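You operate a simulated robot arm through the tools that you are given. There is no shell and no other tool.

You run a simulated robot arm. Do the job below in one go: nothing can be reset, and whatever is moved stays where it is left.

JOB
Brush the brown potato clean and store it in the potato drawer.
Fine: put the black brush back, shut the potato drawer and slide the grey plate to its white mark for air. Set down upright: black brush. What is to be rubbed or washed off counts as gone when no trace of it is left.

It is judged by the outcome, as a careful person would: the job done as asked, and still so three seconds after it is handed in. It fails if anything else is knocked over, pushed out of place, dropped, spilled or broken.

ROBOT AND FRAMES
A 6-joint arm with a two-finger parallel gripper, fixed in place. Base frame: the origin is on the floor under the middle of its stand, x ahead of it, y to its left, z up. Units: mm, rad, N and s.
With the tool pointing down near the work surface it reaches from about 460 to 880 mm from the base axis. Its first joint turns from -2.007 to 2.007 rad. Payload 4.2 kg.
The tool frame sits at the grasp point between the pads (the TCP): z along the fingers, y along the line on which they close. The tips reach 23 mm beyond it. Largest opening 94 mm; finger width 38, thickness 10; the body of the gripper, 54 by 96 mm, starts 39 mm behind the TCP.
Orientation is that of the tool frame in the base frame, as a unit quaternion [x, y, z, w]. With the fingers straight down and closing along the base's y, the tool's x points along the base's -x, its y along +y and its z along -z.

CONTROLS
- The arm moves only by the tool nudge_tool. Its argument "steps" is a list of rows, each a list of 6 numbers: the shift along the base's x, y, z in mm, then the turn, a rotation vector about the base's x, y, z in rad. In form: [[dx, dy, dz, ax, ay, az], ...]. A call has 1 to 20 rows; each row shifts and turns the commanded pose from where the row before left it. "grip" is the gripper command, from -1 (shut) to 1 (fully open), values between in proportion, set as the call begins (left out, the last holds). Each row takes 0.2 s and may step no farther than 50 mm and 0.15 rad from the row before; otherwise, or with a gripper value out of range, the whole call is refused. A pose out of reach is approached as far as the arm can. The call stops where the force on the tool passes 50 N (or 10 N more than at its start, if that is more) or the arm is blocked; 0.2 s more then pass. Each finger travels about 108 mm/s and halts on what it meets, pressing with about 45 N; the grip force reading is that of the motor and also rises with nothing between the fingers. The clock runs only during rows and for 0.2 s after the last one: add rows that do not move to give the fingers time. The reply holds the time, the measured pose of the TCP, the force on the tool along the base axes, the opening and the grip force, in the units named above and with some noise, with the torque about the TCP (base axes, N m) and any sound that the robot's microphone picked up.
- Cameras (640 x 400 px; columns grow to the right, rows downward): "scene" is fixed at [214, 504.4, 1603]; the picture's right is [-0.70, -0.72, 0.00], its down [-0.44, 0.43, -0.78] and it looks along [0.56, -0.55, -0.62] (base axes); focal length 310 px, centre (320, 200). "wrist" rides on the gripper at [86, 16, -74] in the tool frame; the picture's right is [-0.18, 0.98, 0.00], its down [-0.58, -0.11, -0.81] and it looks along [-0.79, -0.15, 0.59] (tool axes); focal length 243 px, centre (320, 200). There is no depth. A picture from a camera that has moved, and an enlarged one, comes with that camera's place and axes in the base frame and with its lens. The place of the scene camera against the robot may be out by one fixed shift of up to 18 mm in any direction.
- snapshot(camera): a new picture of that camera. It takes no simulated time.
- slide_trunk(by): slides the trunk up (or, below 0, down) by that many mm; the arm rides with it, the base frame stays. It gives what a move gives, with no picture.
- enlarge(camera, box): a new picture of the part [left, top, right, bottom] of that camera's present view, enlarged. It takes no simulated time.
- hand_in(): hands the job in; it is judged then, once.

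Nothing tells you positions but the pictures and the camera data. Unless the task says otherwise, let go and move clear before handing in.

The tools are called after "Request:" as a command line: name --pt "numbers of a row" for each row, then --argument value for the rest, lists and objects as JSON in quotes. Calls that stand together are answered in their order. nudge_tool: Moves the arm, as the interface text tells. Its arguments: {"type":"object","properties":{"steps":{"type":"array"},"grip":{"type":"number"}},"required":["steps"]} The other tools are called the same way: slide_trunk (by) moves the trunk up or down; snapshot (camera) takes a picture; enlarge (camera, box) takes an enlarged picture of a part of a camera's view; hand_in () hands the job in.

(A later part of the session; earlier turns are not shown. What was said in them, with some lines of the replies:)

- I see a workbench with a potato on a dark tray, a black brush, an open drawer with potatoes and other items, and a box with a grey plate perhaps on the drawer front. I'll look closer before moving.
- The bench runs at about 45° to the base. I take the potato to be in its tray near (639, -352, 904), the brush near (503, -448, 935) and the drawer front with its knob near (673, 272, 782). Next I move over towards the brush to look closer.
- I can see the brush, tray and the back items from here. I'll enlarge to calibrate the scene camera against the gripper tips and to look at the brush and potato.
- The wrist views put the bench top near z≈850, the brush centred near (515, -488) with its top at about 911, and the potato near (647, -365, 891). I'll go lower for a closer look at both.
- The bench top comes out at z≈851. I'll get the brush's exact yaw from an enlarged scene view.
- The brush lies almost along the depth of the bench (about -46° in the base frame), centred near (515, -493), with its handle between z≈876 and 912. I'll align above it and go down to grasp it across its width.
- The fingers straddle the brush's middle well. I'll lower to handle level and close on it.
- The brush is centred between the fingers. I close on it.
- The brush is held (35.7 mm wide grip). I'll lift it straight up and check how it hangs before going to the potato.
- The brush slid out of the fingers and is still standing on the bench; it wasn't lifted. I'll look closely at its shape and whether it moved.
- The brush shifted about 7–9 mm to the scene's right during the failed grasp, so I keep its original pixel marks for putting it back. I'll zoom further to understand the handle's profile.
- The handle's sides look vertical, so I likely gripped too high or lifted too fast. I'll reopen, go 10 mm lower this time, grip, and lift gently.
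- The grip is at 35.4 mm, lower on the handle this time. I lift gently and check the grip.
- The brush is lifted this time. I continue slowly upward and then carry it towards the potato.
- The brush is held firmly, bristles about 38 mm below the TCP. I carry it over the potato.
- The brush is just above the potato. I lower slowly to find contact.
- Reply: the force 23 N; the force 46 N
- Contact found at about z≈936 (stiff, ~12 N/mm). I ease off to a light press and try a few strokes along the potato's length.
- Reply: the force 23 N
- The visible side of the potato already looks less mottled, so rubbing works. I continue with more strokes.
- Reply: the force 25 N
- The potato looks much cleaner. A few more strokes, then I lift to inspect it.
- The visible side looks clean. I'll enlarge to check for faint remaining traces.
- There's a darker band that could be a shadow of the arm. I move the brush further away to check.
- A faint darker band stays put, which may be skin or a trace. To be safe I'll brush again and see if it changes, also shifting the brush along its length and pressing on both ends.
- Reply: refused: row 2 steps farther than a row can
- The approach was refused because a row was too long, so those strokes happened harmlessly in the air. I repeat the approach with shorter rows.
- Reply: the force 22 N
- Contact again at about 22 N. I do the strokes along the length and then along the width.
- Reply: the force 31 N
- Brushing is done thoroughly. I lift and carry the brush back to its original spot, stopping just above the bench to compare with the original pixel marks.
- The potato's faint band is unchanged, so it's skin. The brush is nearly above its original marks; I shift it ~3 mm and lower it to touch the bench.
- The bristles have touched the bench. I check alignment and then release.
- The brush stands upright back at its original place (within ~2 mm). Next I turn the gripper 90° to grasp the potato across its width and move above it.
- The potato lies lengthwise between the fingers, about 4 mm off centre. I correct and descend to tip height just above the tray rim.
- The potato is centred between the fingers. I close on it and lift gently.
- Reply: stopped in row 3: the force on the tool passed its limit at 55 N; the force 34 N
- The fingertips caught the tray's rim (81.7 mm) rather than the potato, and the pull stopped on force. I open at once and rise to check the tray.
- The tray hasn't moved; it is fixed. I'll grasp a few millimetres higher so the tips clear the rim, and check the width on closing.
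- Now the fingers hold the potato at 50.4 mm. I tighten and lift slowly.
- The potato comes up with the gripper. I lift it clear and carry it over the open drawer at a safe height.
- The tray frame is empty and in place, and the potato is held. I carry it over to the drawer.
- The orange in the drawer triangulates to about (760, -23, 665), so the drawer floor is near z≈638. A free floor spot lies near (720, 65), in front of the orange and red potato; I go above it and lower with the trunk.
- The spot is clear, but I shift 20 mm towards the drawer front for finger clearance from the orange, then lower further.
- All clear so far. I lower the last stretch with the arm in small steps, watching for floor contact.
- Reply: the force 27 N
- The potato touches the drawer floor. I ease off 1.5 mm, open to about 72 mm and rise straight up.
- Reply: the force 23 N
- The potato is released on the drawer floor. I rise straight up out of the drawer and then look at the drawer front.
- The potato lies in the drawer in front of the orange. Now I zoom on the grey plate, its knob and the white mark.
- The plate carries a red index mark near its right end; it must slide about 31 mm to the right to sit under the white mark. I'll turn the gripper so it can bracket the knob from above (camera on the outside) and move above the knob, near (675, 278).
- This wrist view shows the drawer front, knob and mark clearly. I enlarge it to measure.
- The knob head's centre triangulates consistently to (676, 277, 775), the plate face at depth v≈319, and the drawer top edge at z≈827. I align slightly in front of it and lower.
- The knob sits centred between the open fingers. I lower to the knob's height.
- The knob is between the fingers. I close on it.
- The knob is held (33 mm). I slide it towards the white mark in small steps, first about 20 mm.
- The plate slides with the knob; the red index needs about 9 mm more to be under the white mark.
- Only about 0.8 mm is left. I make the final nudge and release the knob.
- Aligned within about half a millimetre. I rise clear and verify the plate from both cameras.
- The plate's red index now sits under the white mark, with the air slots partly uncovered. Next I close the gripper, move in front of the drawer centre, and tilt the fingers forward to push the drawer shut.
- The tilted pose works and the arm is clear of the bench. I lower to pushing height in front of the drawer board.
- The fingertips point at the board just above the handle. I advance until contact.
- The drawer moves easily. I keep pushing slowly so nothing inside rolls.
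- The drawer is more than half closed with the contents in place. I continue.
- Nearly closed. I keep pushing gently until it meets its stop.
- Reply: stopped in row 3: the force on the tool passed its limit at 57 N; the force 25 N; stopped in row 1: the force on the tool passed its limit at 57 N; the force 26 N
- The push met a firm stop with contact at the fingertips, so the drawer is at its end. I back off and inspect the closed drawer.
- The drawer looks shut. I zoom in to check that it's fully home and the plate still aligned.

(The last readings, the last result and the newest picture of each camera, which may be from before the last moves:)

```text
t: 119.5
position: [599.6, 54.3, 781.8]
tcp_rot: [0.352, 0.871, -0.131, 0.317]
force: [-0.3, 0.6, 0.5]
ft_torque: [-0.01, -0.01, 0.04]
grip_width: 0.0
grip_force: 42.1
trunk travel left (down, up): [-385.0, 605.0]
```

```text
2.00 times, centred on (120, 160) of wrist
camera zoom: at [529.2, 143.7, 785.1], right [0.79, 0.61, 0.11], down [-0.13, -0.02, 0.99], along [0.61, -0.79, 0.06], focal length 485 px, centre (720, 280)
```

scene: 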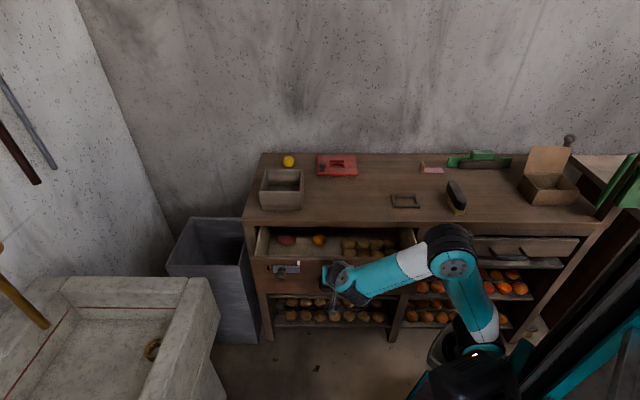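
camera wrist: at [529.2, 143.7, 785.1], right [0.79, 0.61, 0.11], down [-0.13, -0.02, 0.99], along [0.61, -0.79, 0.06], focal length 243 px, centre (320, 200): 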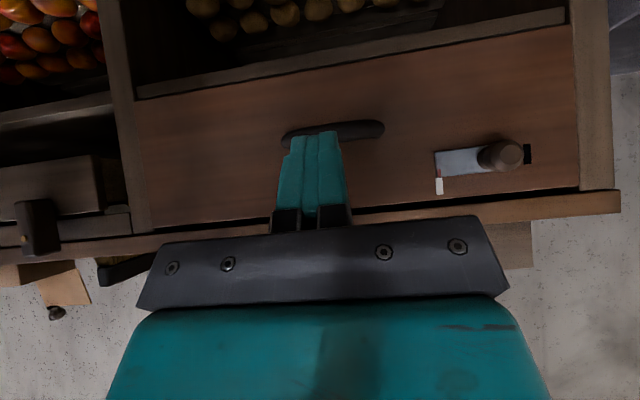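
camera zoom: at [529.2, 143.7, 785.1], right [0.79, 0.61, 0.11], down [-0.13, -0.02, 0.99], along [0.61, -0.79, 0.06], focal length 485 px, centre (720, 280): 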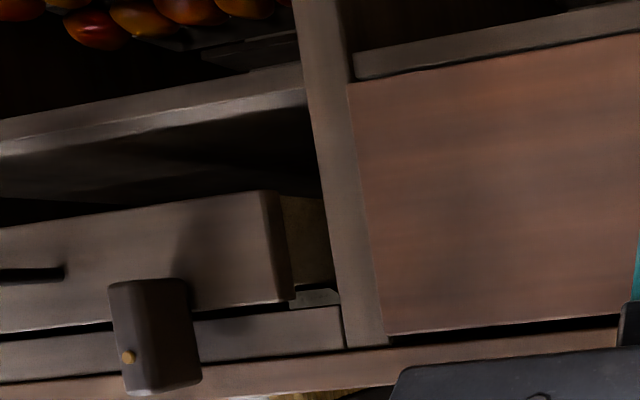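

It appears shut, but I want to confirm the front is fully home relative to the legs. I'll untilt, rise, and turn the camera to look along the drawer face from the side.

Request:
nudge_tool --pt "0 0 20 0.1 0.1023 0" --pt "0 0 20 0.1 0.1023 0" --pt "0 0 20 0.1 0.1023 0" --pt "0 0 10 0.1 0.1023 0" --pt "0 0 0 0.09 0.092 0" --pt "5 0 0 0 0 0.147" --pt "10 0 0 0 0 0.147" --pt "10 0 0 0 0 0.147" --pt "10 0 0 0 0 0.147" --pt "10 0 0 0 0 0.147" --pt "10 0 0 0 0 0.147" --pt "10 0 0 0 0 0.147" --pt "10 0 0 0 0 0.147" --pt "10 0 0 0 0 0.147" --pt "10 0 0 0 0 0.147" --pt "5 0 0 0 0 0.147" --pt "0 0 0 0 0 0" --grip 1

Request:
snapshot --camera "wrist"

Request:
snapshot --camera "scene"

```text
t: 123.1
position: [699.3, 53.8, 856.0]
tcp_rot: [-0.413, 0.911, -0.001, 0.0]
force: [0.4, 0.4, 0.4]
ft_torque: [0.0, 0.0, 0.0]
grip_width: 94.3
grip_force: 0.1
trunk travel left (down, up): [-385.0, 605.0]
```

```text
taken
camera wrist: at [630.1, -0.6, 930.2], right [-0.62, 0.79, 0.0], down [0.46, 0.37, 0.81], along [0.63, 0.5, -0.59], focal length 243 px, centre (320, 200)
```

wrist: 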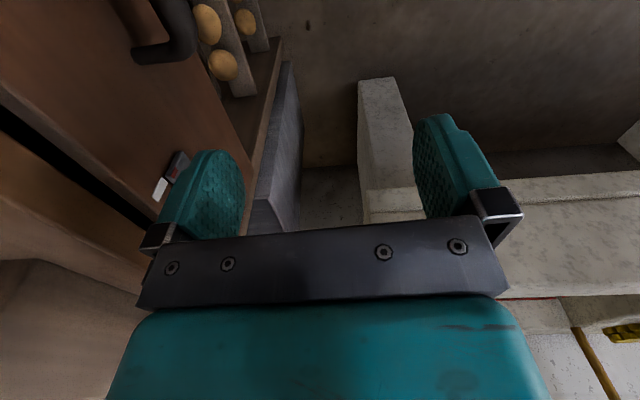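

```text
taken
```

scene: 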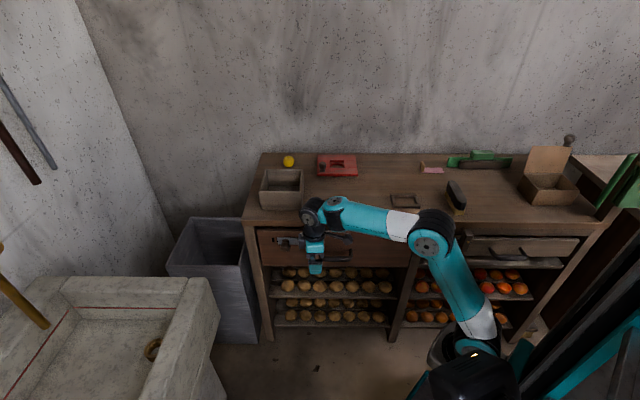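

Request:
enlarge --camera "wrist" --box '[130, 0, 330, 160]'

Request:
enlarge --camera "wrist" --box '[0, 60, 200, 260]'

```text
2.50 times, centred on (230, 80) of wrist
camera zoom: at [630.1, -0.6, 930.2], right [-0.62, 0.79, 0.0], down [0.46, 0.37, 0.81], along [0.63, 0.5, -0.59], focal length 606 px, centre (545, 500)
```

zoom: 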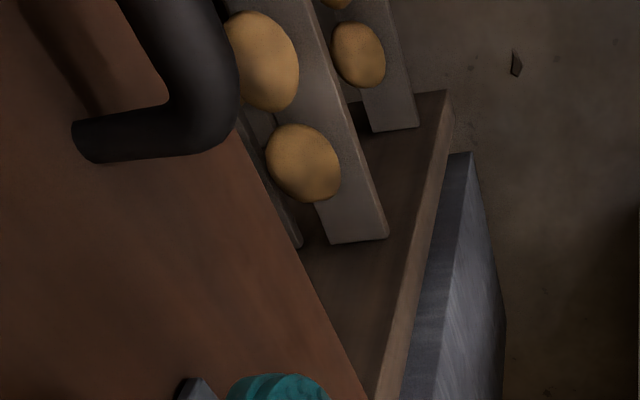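

```text
2.00 times, centred on (100, 160) of wrist
camera zoom: at [630.1, -0.6, 930.2], right [-0.62, 0.79, 0.0], down [0.46, 0.37, 0.81], along [0.63, 0.5, -0.59], focal length 485 px, centre (760, 280)
```

zoom: 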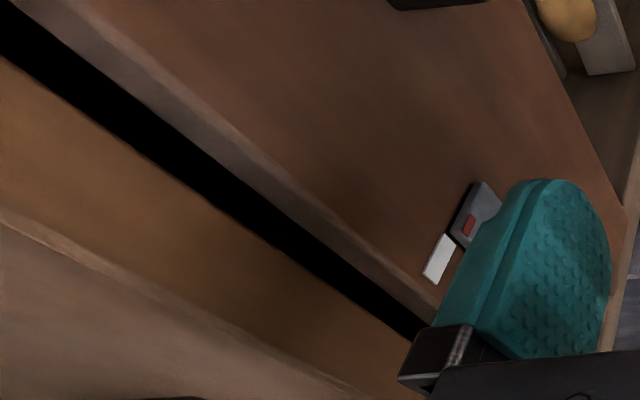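

The board's top edge seems to stand about 30 mm in front of the bench's front edge, so the drawer may not be fully home. I close the fingers to clear the view and look at the drawer's end against the leg.

Request:
nudge_tool --pt "0 0 0 0 0 0" --pt "0 0 0 0 0 0" --pt "0 0 0 0 0 0" --grip -1

Request:
enlarge --camera "wrist" --box '[120, 60, 320, 230]'

Request:
enlarge --camera "scene" --box '[390, 215, 600, 345]'

```text
t: 123.9
position: [699.9, 53.9, 854.2]
tcp_rot: [-0.412, 0.911, -0.001, 0.001]
force: [0.4, 0.4, 0.6]
ft_torque: [0.02, 0.0, 0.03]
grip_width: 0.1
grip_force: 42.4
trunk travel left (down, up): [-385.0, 605.0]
```

```text
2.35 times, centred on (220, 145) of wrist
camera zoom: at [629.9, -0.4, 930.2], right [-0.62, 0.79, 0.0], down [0.47, 0.37, 0.81], along [0.64, 0.5, -0.59], focal length 571 px, centre (555, 329)
```

zoom: 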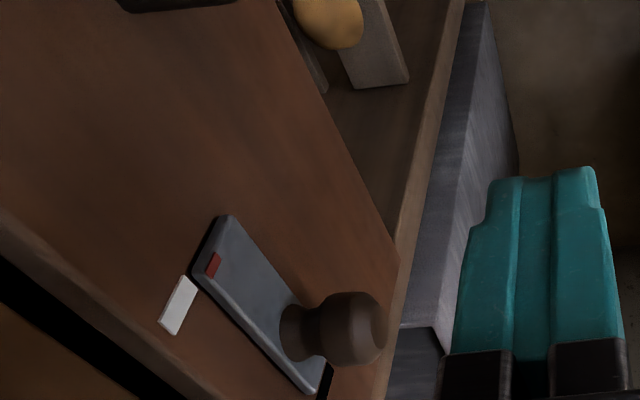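

```text
3.05 times, centred on (495, 280) of scene
camera zoom: at [214.0, 504.4, 1603.0], right [-0.7, -0.72, 0.0], down [-0.44, 0.43, -0.78], along [0.56, -0.55, -0.62], focal length 944 px, centre (-213, -44)
```

zoom: 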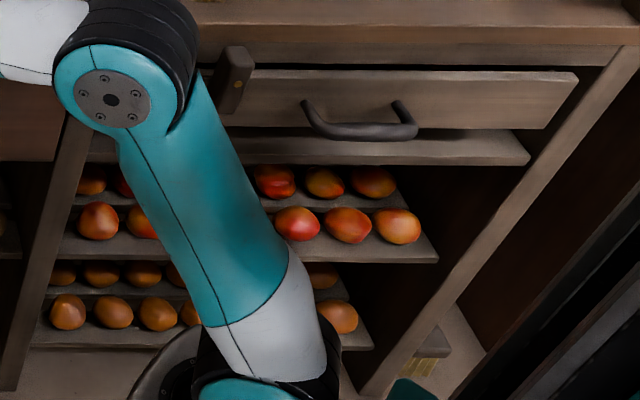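

The drawer met a rigid stop without rebound, having travelled 280 mm, with its panel back level with the leg fronts. The smaller drawer's panel stands proud in the same way, so I take it as shut. I'll lift the arm clear and make a final check of everything.

Request:
slide_trunk --by 220

Request:
snapshot --camera "scene"

Request:
snapshot --camera "wrist"

Request:
enlarge --camera "scene" --box '[235, 205, 435, 345]'

```text
t: 126.2
position: [700.2, 54.7, 1075.6]
tcp_rot: [-0.412, 0.911, -0.001, 0.0]
force: [0.1, 1.0, 0.8]
ft_torque: [-0.02, -0.01, 0.0]
grip_width: 0.0
grip_force: 42.0
trunk travel left (down, up): [-605.0, 385.0]
```

```text
taken
```

scene: 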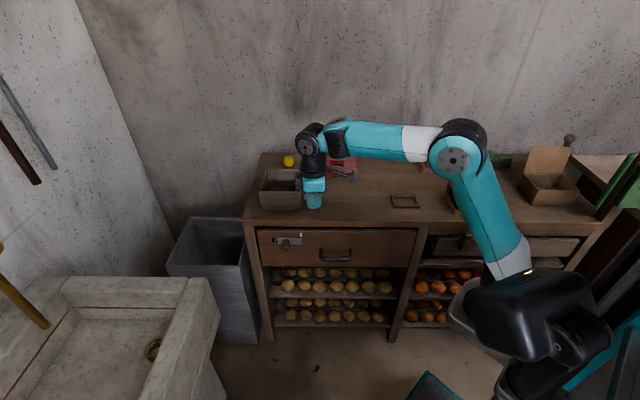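

```text
taken
camera wrist: at [629.9, -0.4, 1150.2], right [-0.62, 0.79, 0.0], down [0.47, 0.37, 0.81], along [0.64, 0.5, -0.59], focal length 243 px, centre (320, 200)
```

wrist: 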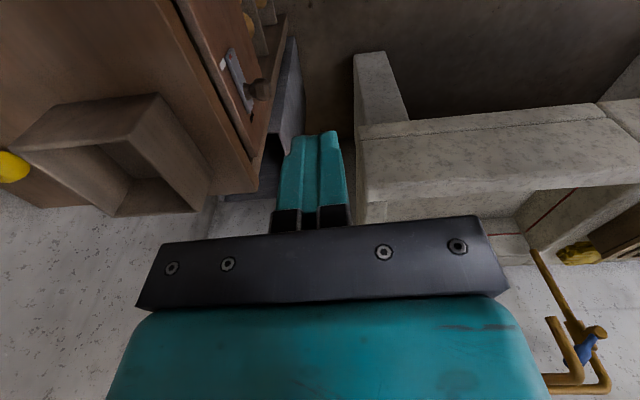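

```text
2.86 times, centred on (335, 275) of scene
camera zoom: at [214.0, 504.4, 1603.0], right [-0.7, -0.72, 0.0], down [-0.44, 0.43, -0.78], along [0.56, -0.55, -0.62], focal length 885 px, centre (277, -14)
```

zoom: 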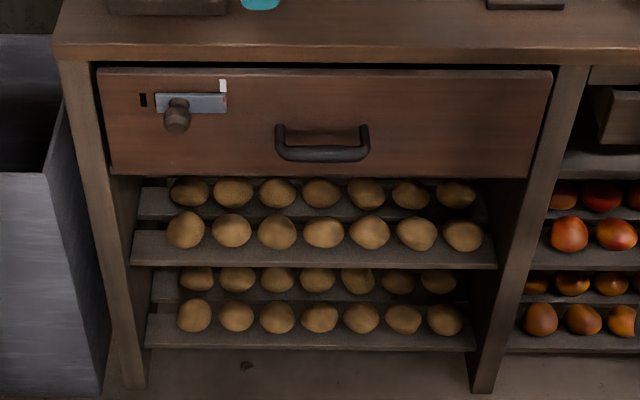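

I zoom on the wrist's top view of the drawer edge against the bench top to judge how far it is in.

Request:
enlarge --camera "wrist" --box '[150, 0, 320, 200]'

Request:
enlarge --camera "scene" --box '[420, 220, 480, 270]'

```text
2.00 times, centred on (235, 100) of wrist
camera zoom: at [629.9, -0.4, 1150.2], right [-0.62, 0.79, 0.0], down [0.47, 0.37, 0.81], along [0.64, 0.5, -0.59], focal length 485 px, centre (490, 400)
```

zoom: 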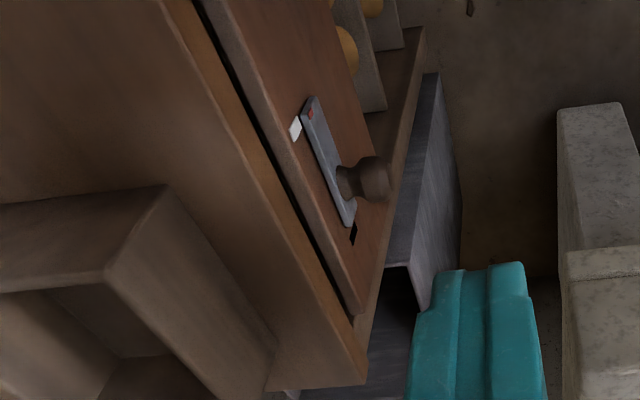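

```text
8.00 times, centred on (450, 245) of scene
camera zoom: at [214.0, 504.4, 1603.0], right [-0.7, -0.72, 0.0], down [-0.44, 0.43, -0.78], along [0.56, -0.55, -0.62], focal length 2478 px, centre (-720, -160)
```

zoom: 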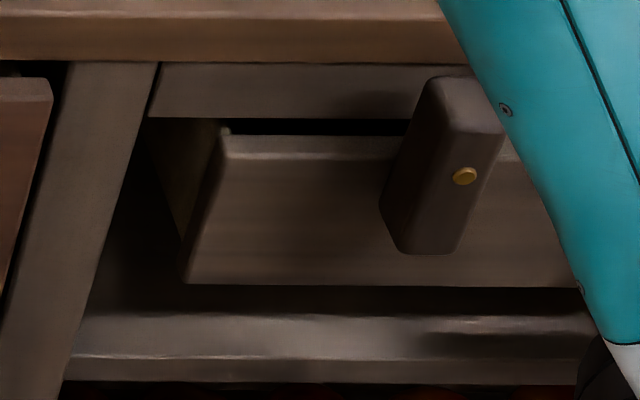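

Request:
enlarge --camera "wrist" --box '[235, 80, 295, 160]'

Request:
enlarge --camera "wrist" --box '[265, 120, 295, 200]'

```text
5.00 times, centred on (265, 120) of wrist
camera zoom: at [629.9, -0.4, 1150.2], right [-0.62, 0.79, 0.0], down [0.47, 0.37, 0.81], along [0.64, 0.5, -0.59], focal length 1213 px, centre (595, 600)
```

zoom: 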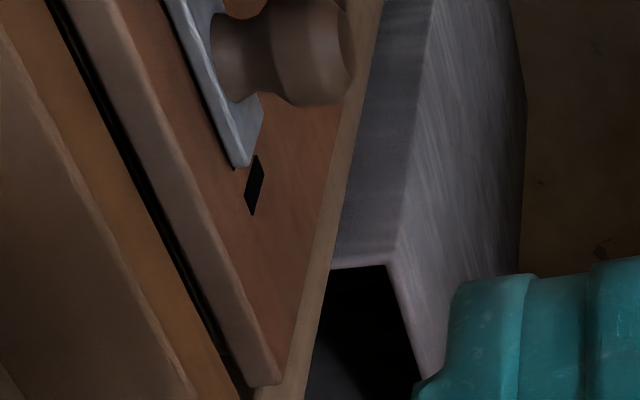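

```text
5.00 times, centred on (280, 160) of wrist
camera zoom: at [629.9, -0.4, 1150.2], right [-0.62, 0.79, 0.0], down [0.47, 0.37, 0.81], along [0.64, 0.5, -0.59], focal length 1213 px, centre (520, 400)
```

zoom: 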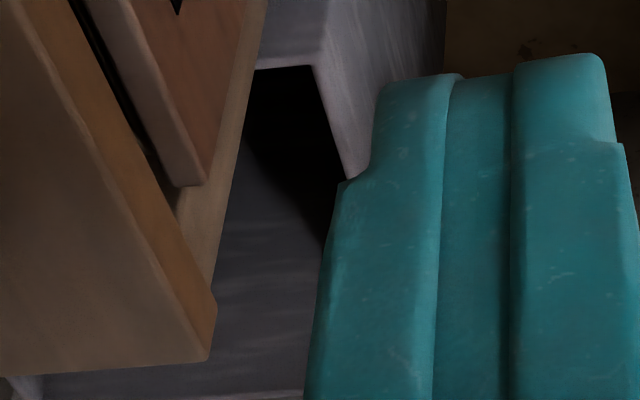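

The panel's back edge sits level with the leg fronts (v≈621), so the drawer is home. I retract the arm to a clear pose and check the brush and bench items.

Request:
nudge_tool --pt "-20 0 20 0 0 -0.1" --pt "-30 0 20 0 0 -0.1" --pt "-30 0 20 0 0 -0.1" --pt "-30 0 20 0 0 -0.1" --pt "-30 0 20 0 0 -0.1" --pt "-20 0 20 0 0 -0.1" --pt "-10 0 10 0 0 -0.1" --pt "0 0 0 0 0 0" --grip 0

Request:
slide_trunk --by 150

Request:
snapshot --camera "scene"

Request:
enlarge --camera "scene" --box '[370, 130, 530, 230]'

Request:
enlarge --camera "scene" --box '[240, 140, 400, 290]'

```text
t: 128.0
position: [529.6, 54.9, 1205.0]
tcp_rot: [-0.074, 0.997, -0.001, 0.0]
force: [0.3, -0.1, -0.2]
ft_torque: [0.01, -0.03, 0.01]
grip_width: 47.0
grip_force: 0.1
trunk travel left (down, up): [-605.0, 385.0]
```

```text
t: 129.8
position: [531.0, 55.9, 1354.3]
tcp_rot: [-0.075, 0.997, -0.001, 0.001]
force: [-0.2, -0.2, -0.3]
ft_torque: [0.02, -0.04, 0.0]
grip_width: 47.1
grip_force: 0.1
trunk travel left (down, up): [-755.0, 235.0]
```

```text
taken
```

scene: 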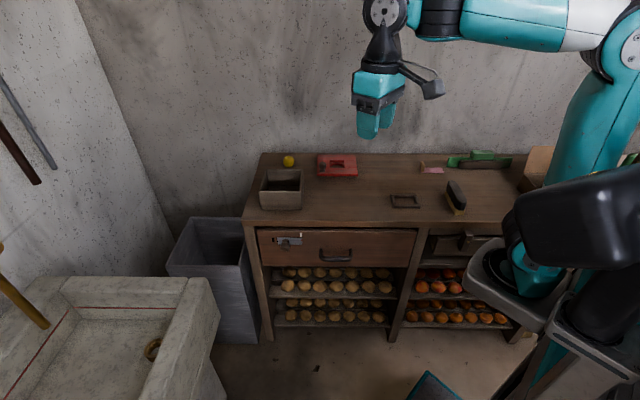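

```text
4.00 times, centred on (450, 180) of scene
camera zoom: at [214.0, 504.4, 1603.0], right [-0.7, -0.72, 0.0], down [-0.44, 0.43, -0.78], along [0.56, -0.55, -0.62], focal length 1239 px, centre (-200, 280)
```

zoom: 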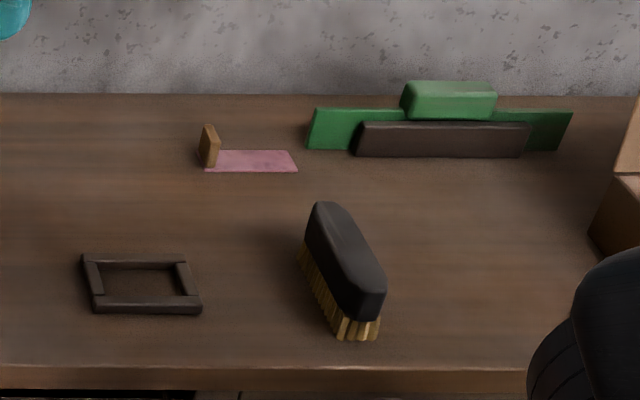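

```text
2.67 times, centred on (320, 215) of scene
camera zoom: at [214.0, 504.4, 1603.0], right [-0.7, -0.72, 0.0], down [-0.44, 0.43, -0.78], along [0.56, -0.55, -0.62], focal length 826 px, centre (320, 160)
```

zoom: 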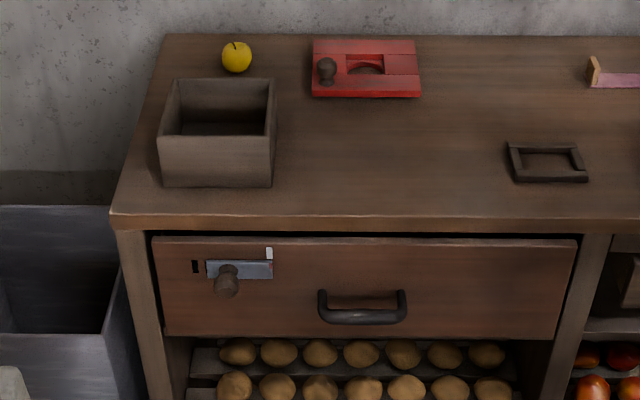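

The potato is clean and inside the shut drawer, and the plate's red index is under its white mark. The brush stands upright at its original spot, all other items are where they were, and the arm is clear. I hand the job in.

Request:
hand_in

```text
The job is handed in.
```

I brushed the potato clean, stored it in the drawer, and handed the job in. I don't have the judging result.

- **Potato:** I brushed it in two rounds. No dirt was visible from above or the sides afterwards, and a second round of strokes changed nothing. I never saw its underside directly. It lies on the drawer floor in front of the orange.
- **Brush:** It stands upright on its bristles, within about 2 mm of where it started. My first grasp slipped and nudged it a few millimetres, so I set it back using its original position in the pictures.
- **Drawer:** I pushed it in until it met a firm stop, and it did not rebound. The front panel sits about 16–19 mm proud of the bench legs, with its back edge level with them. I took that as fully shut.
- **Grey plate:** Its red index sits under the white mark to within about 1 mm, and the air slots are partly uncovered.

While picking up the potato, the fingers first caught the rim of its tray. The tray did not move. Everything else on the bench looked unchanged in the last pictures.
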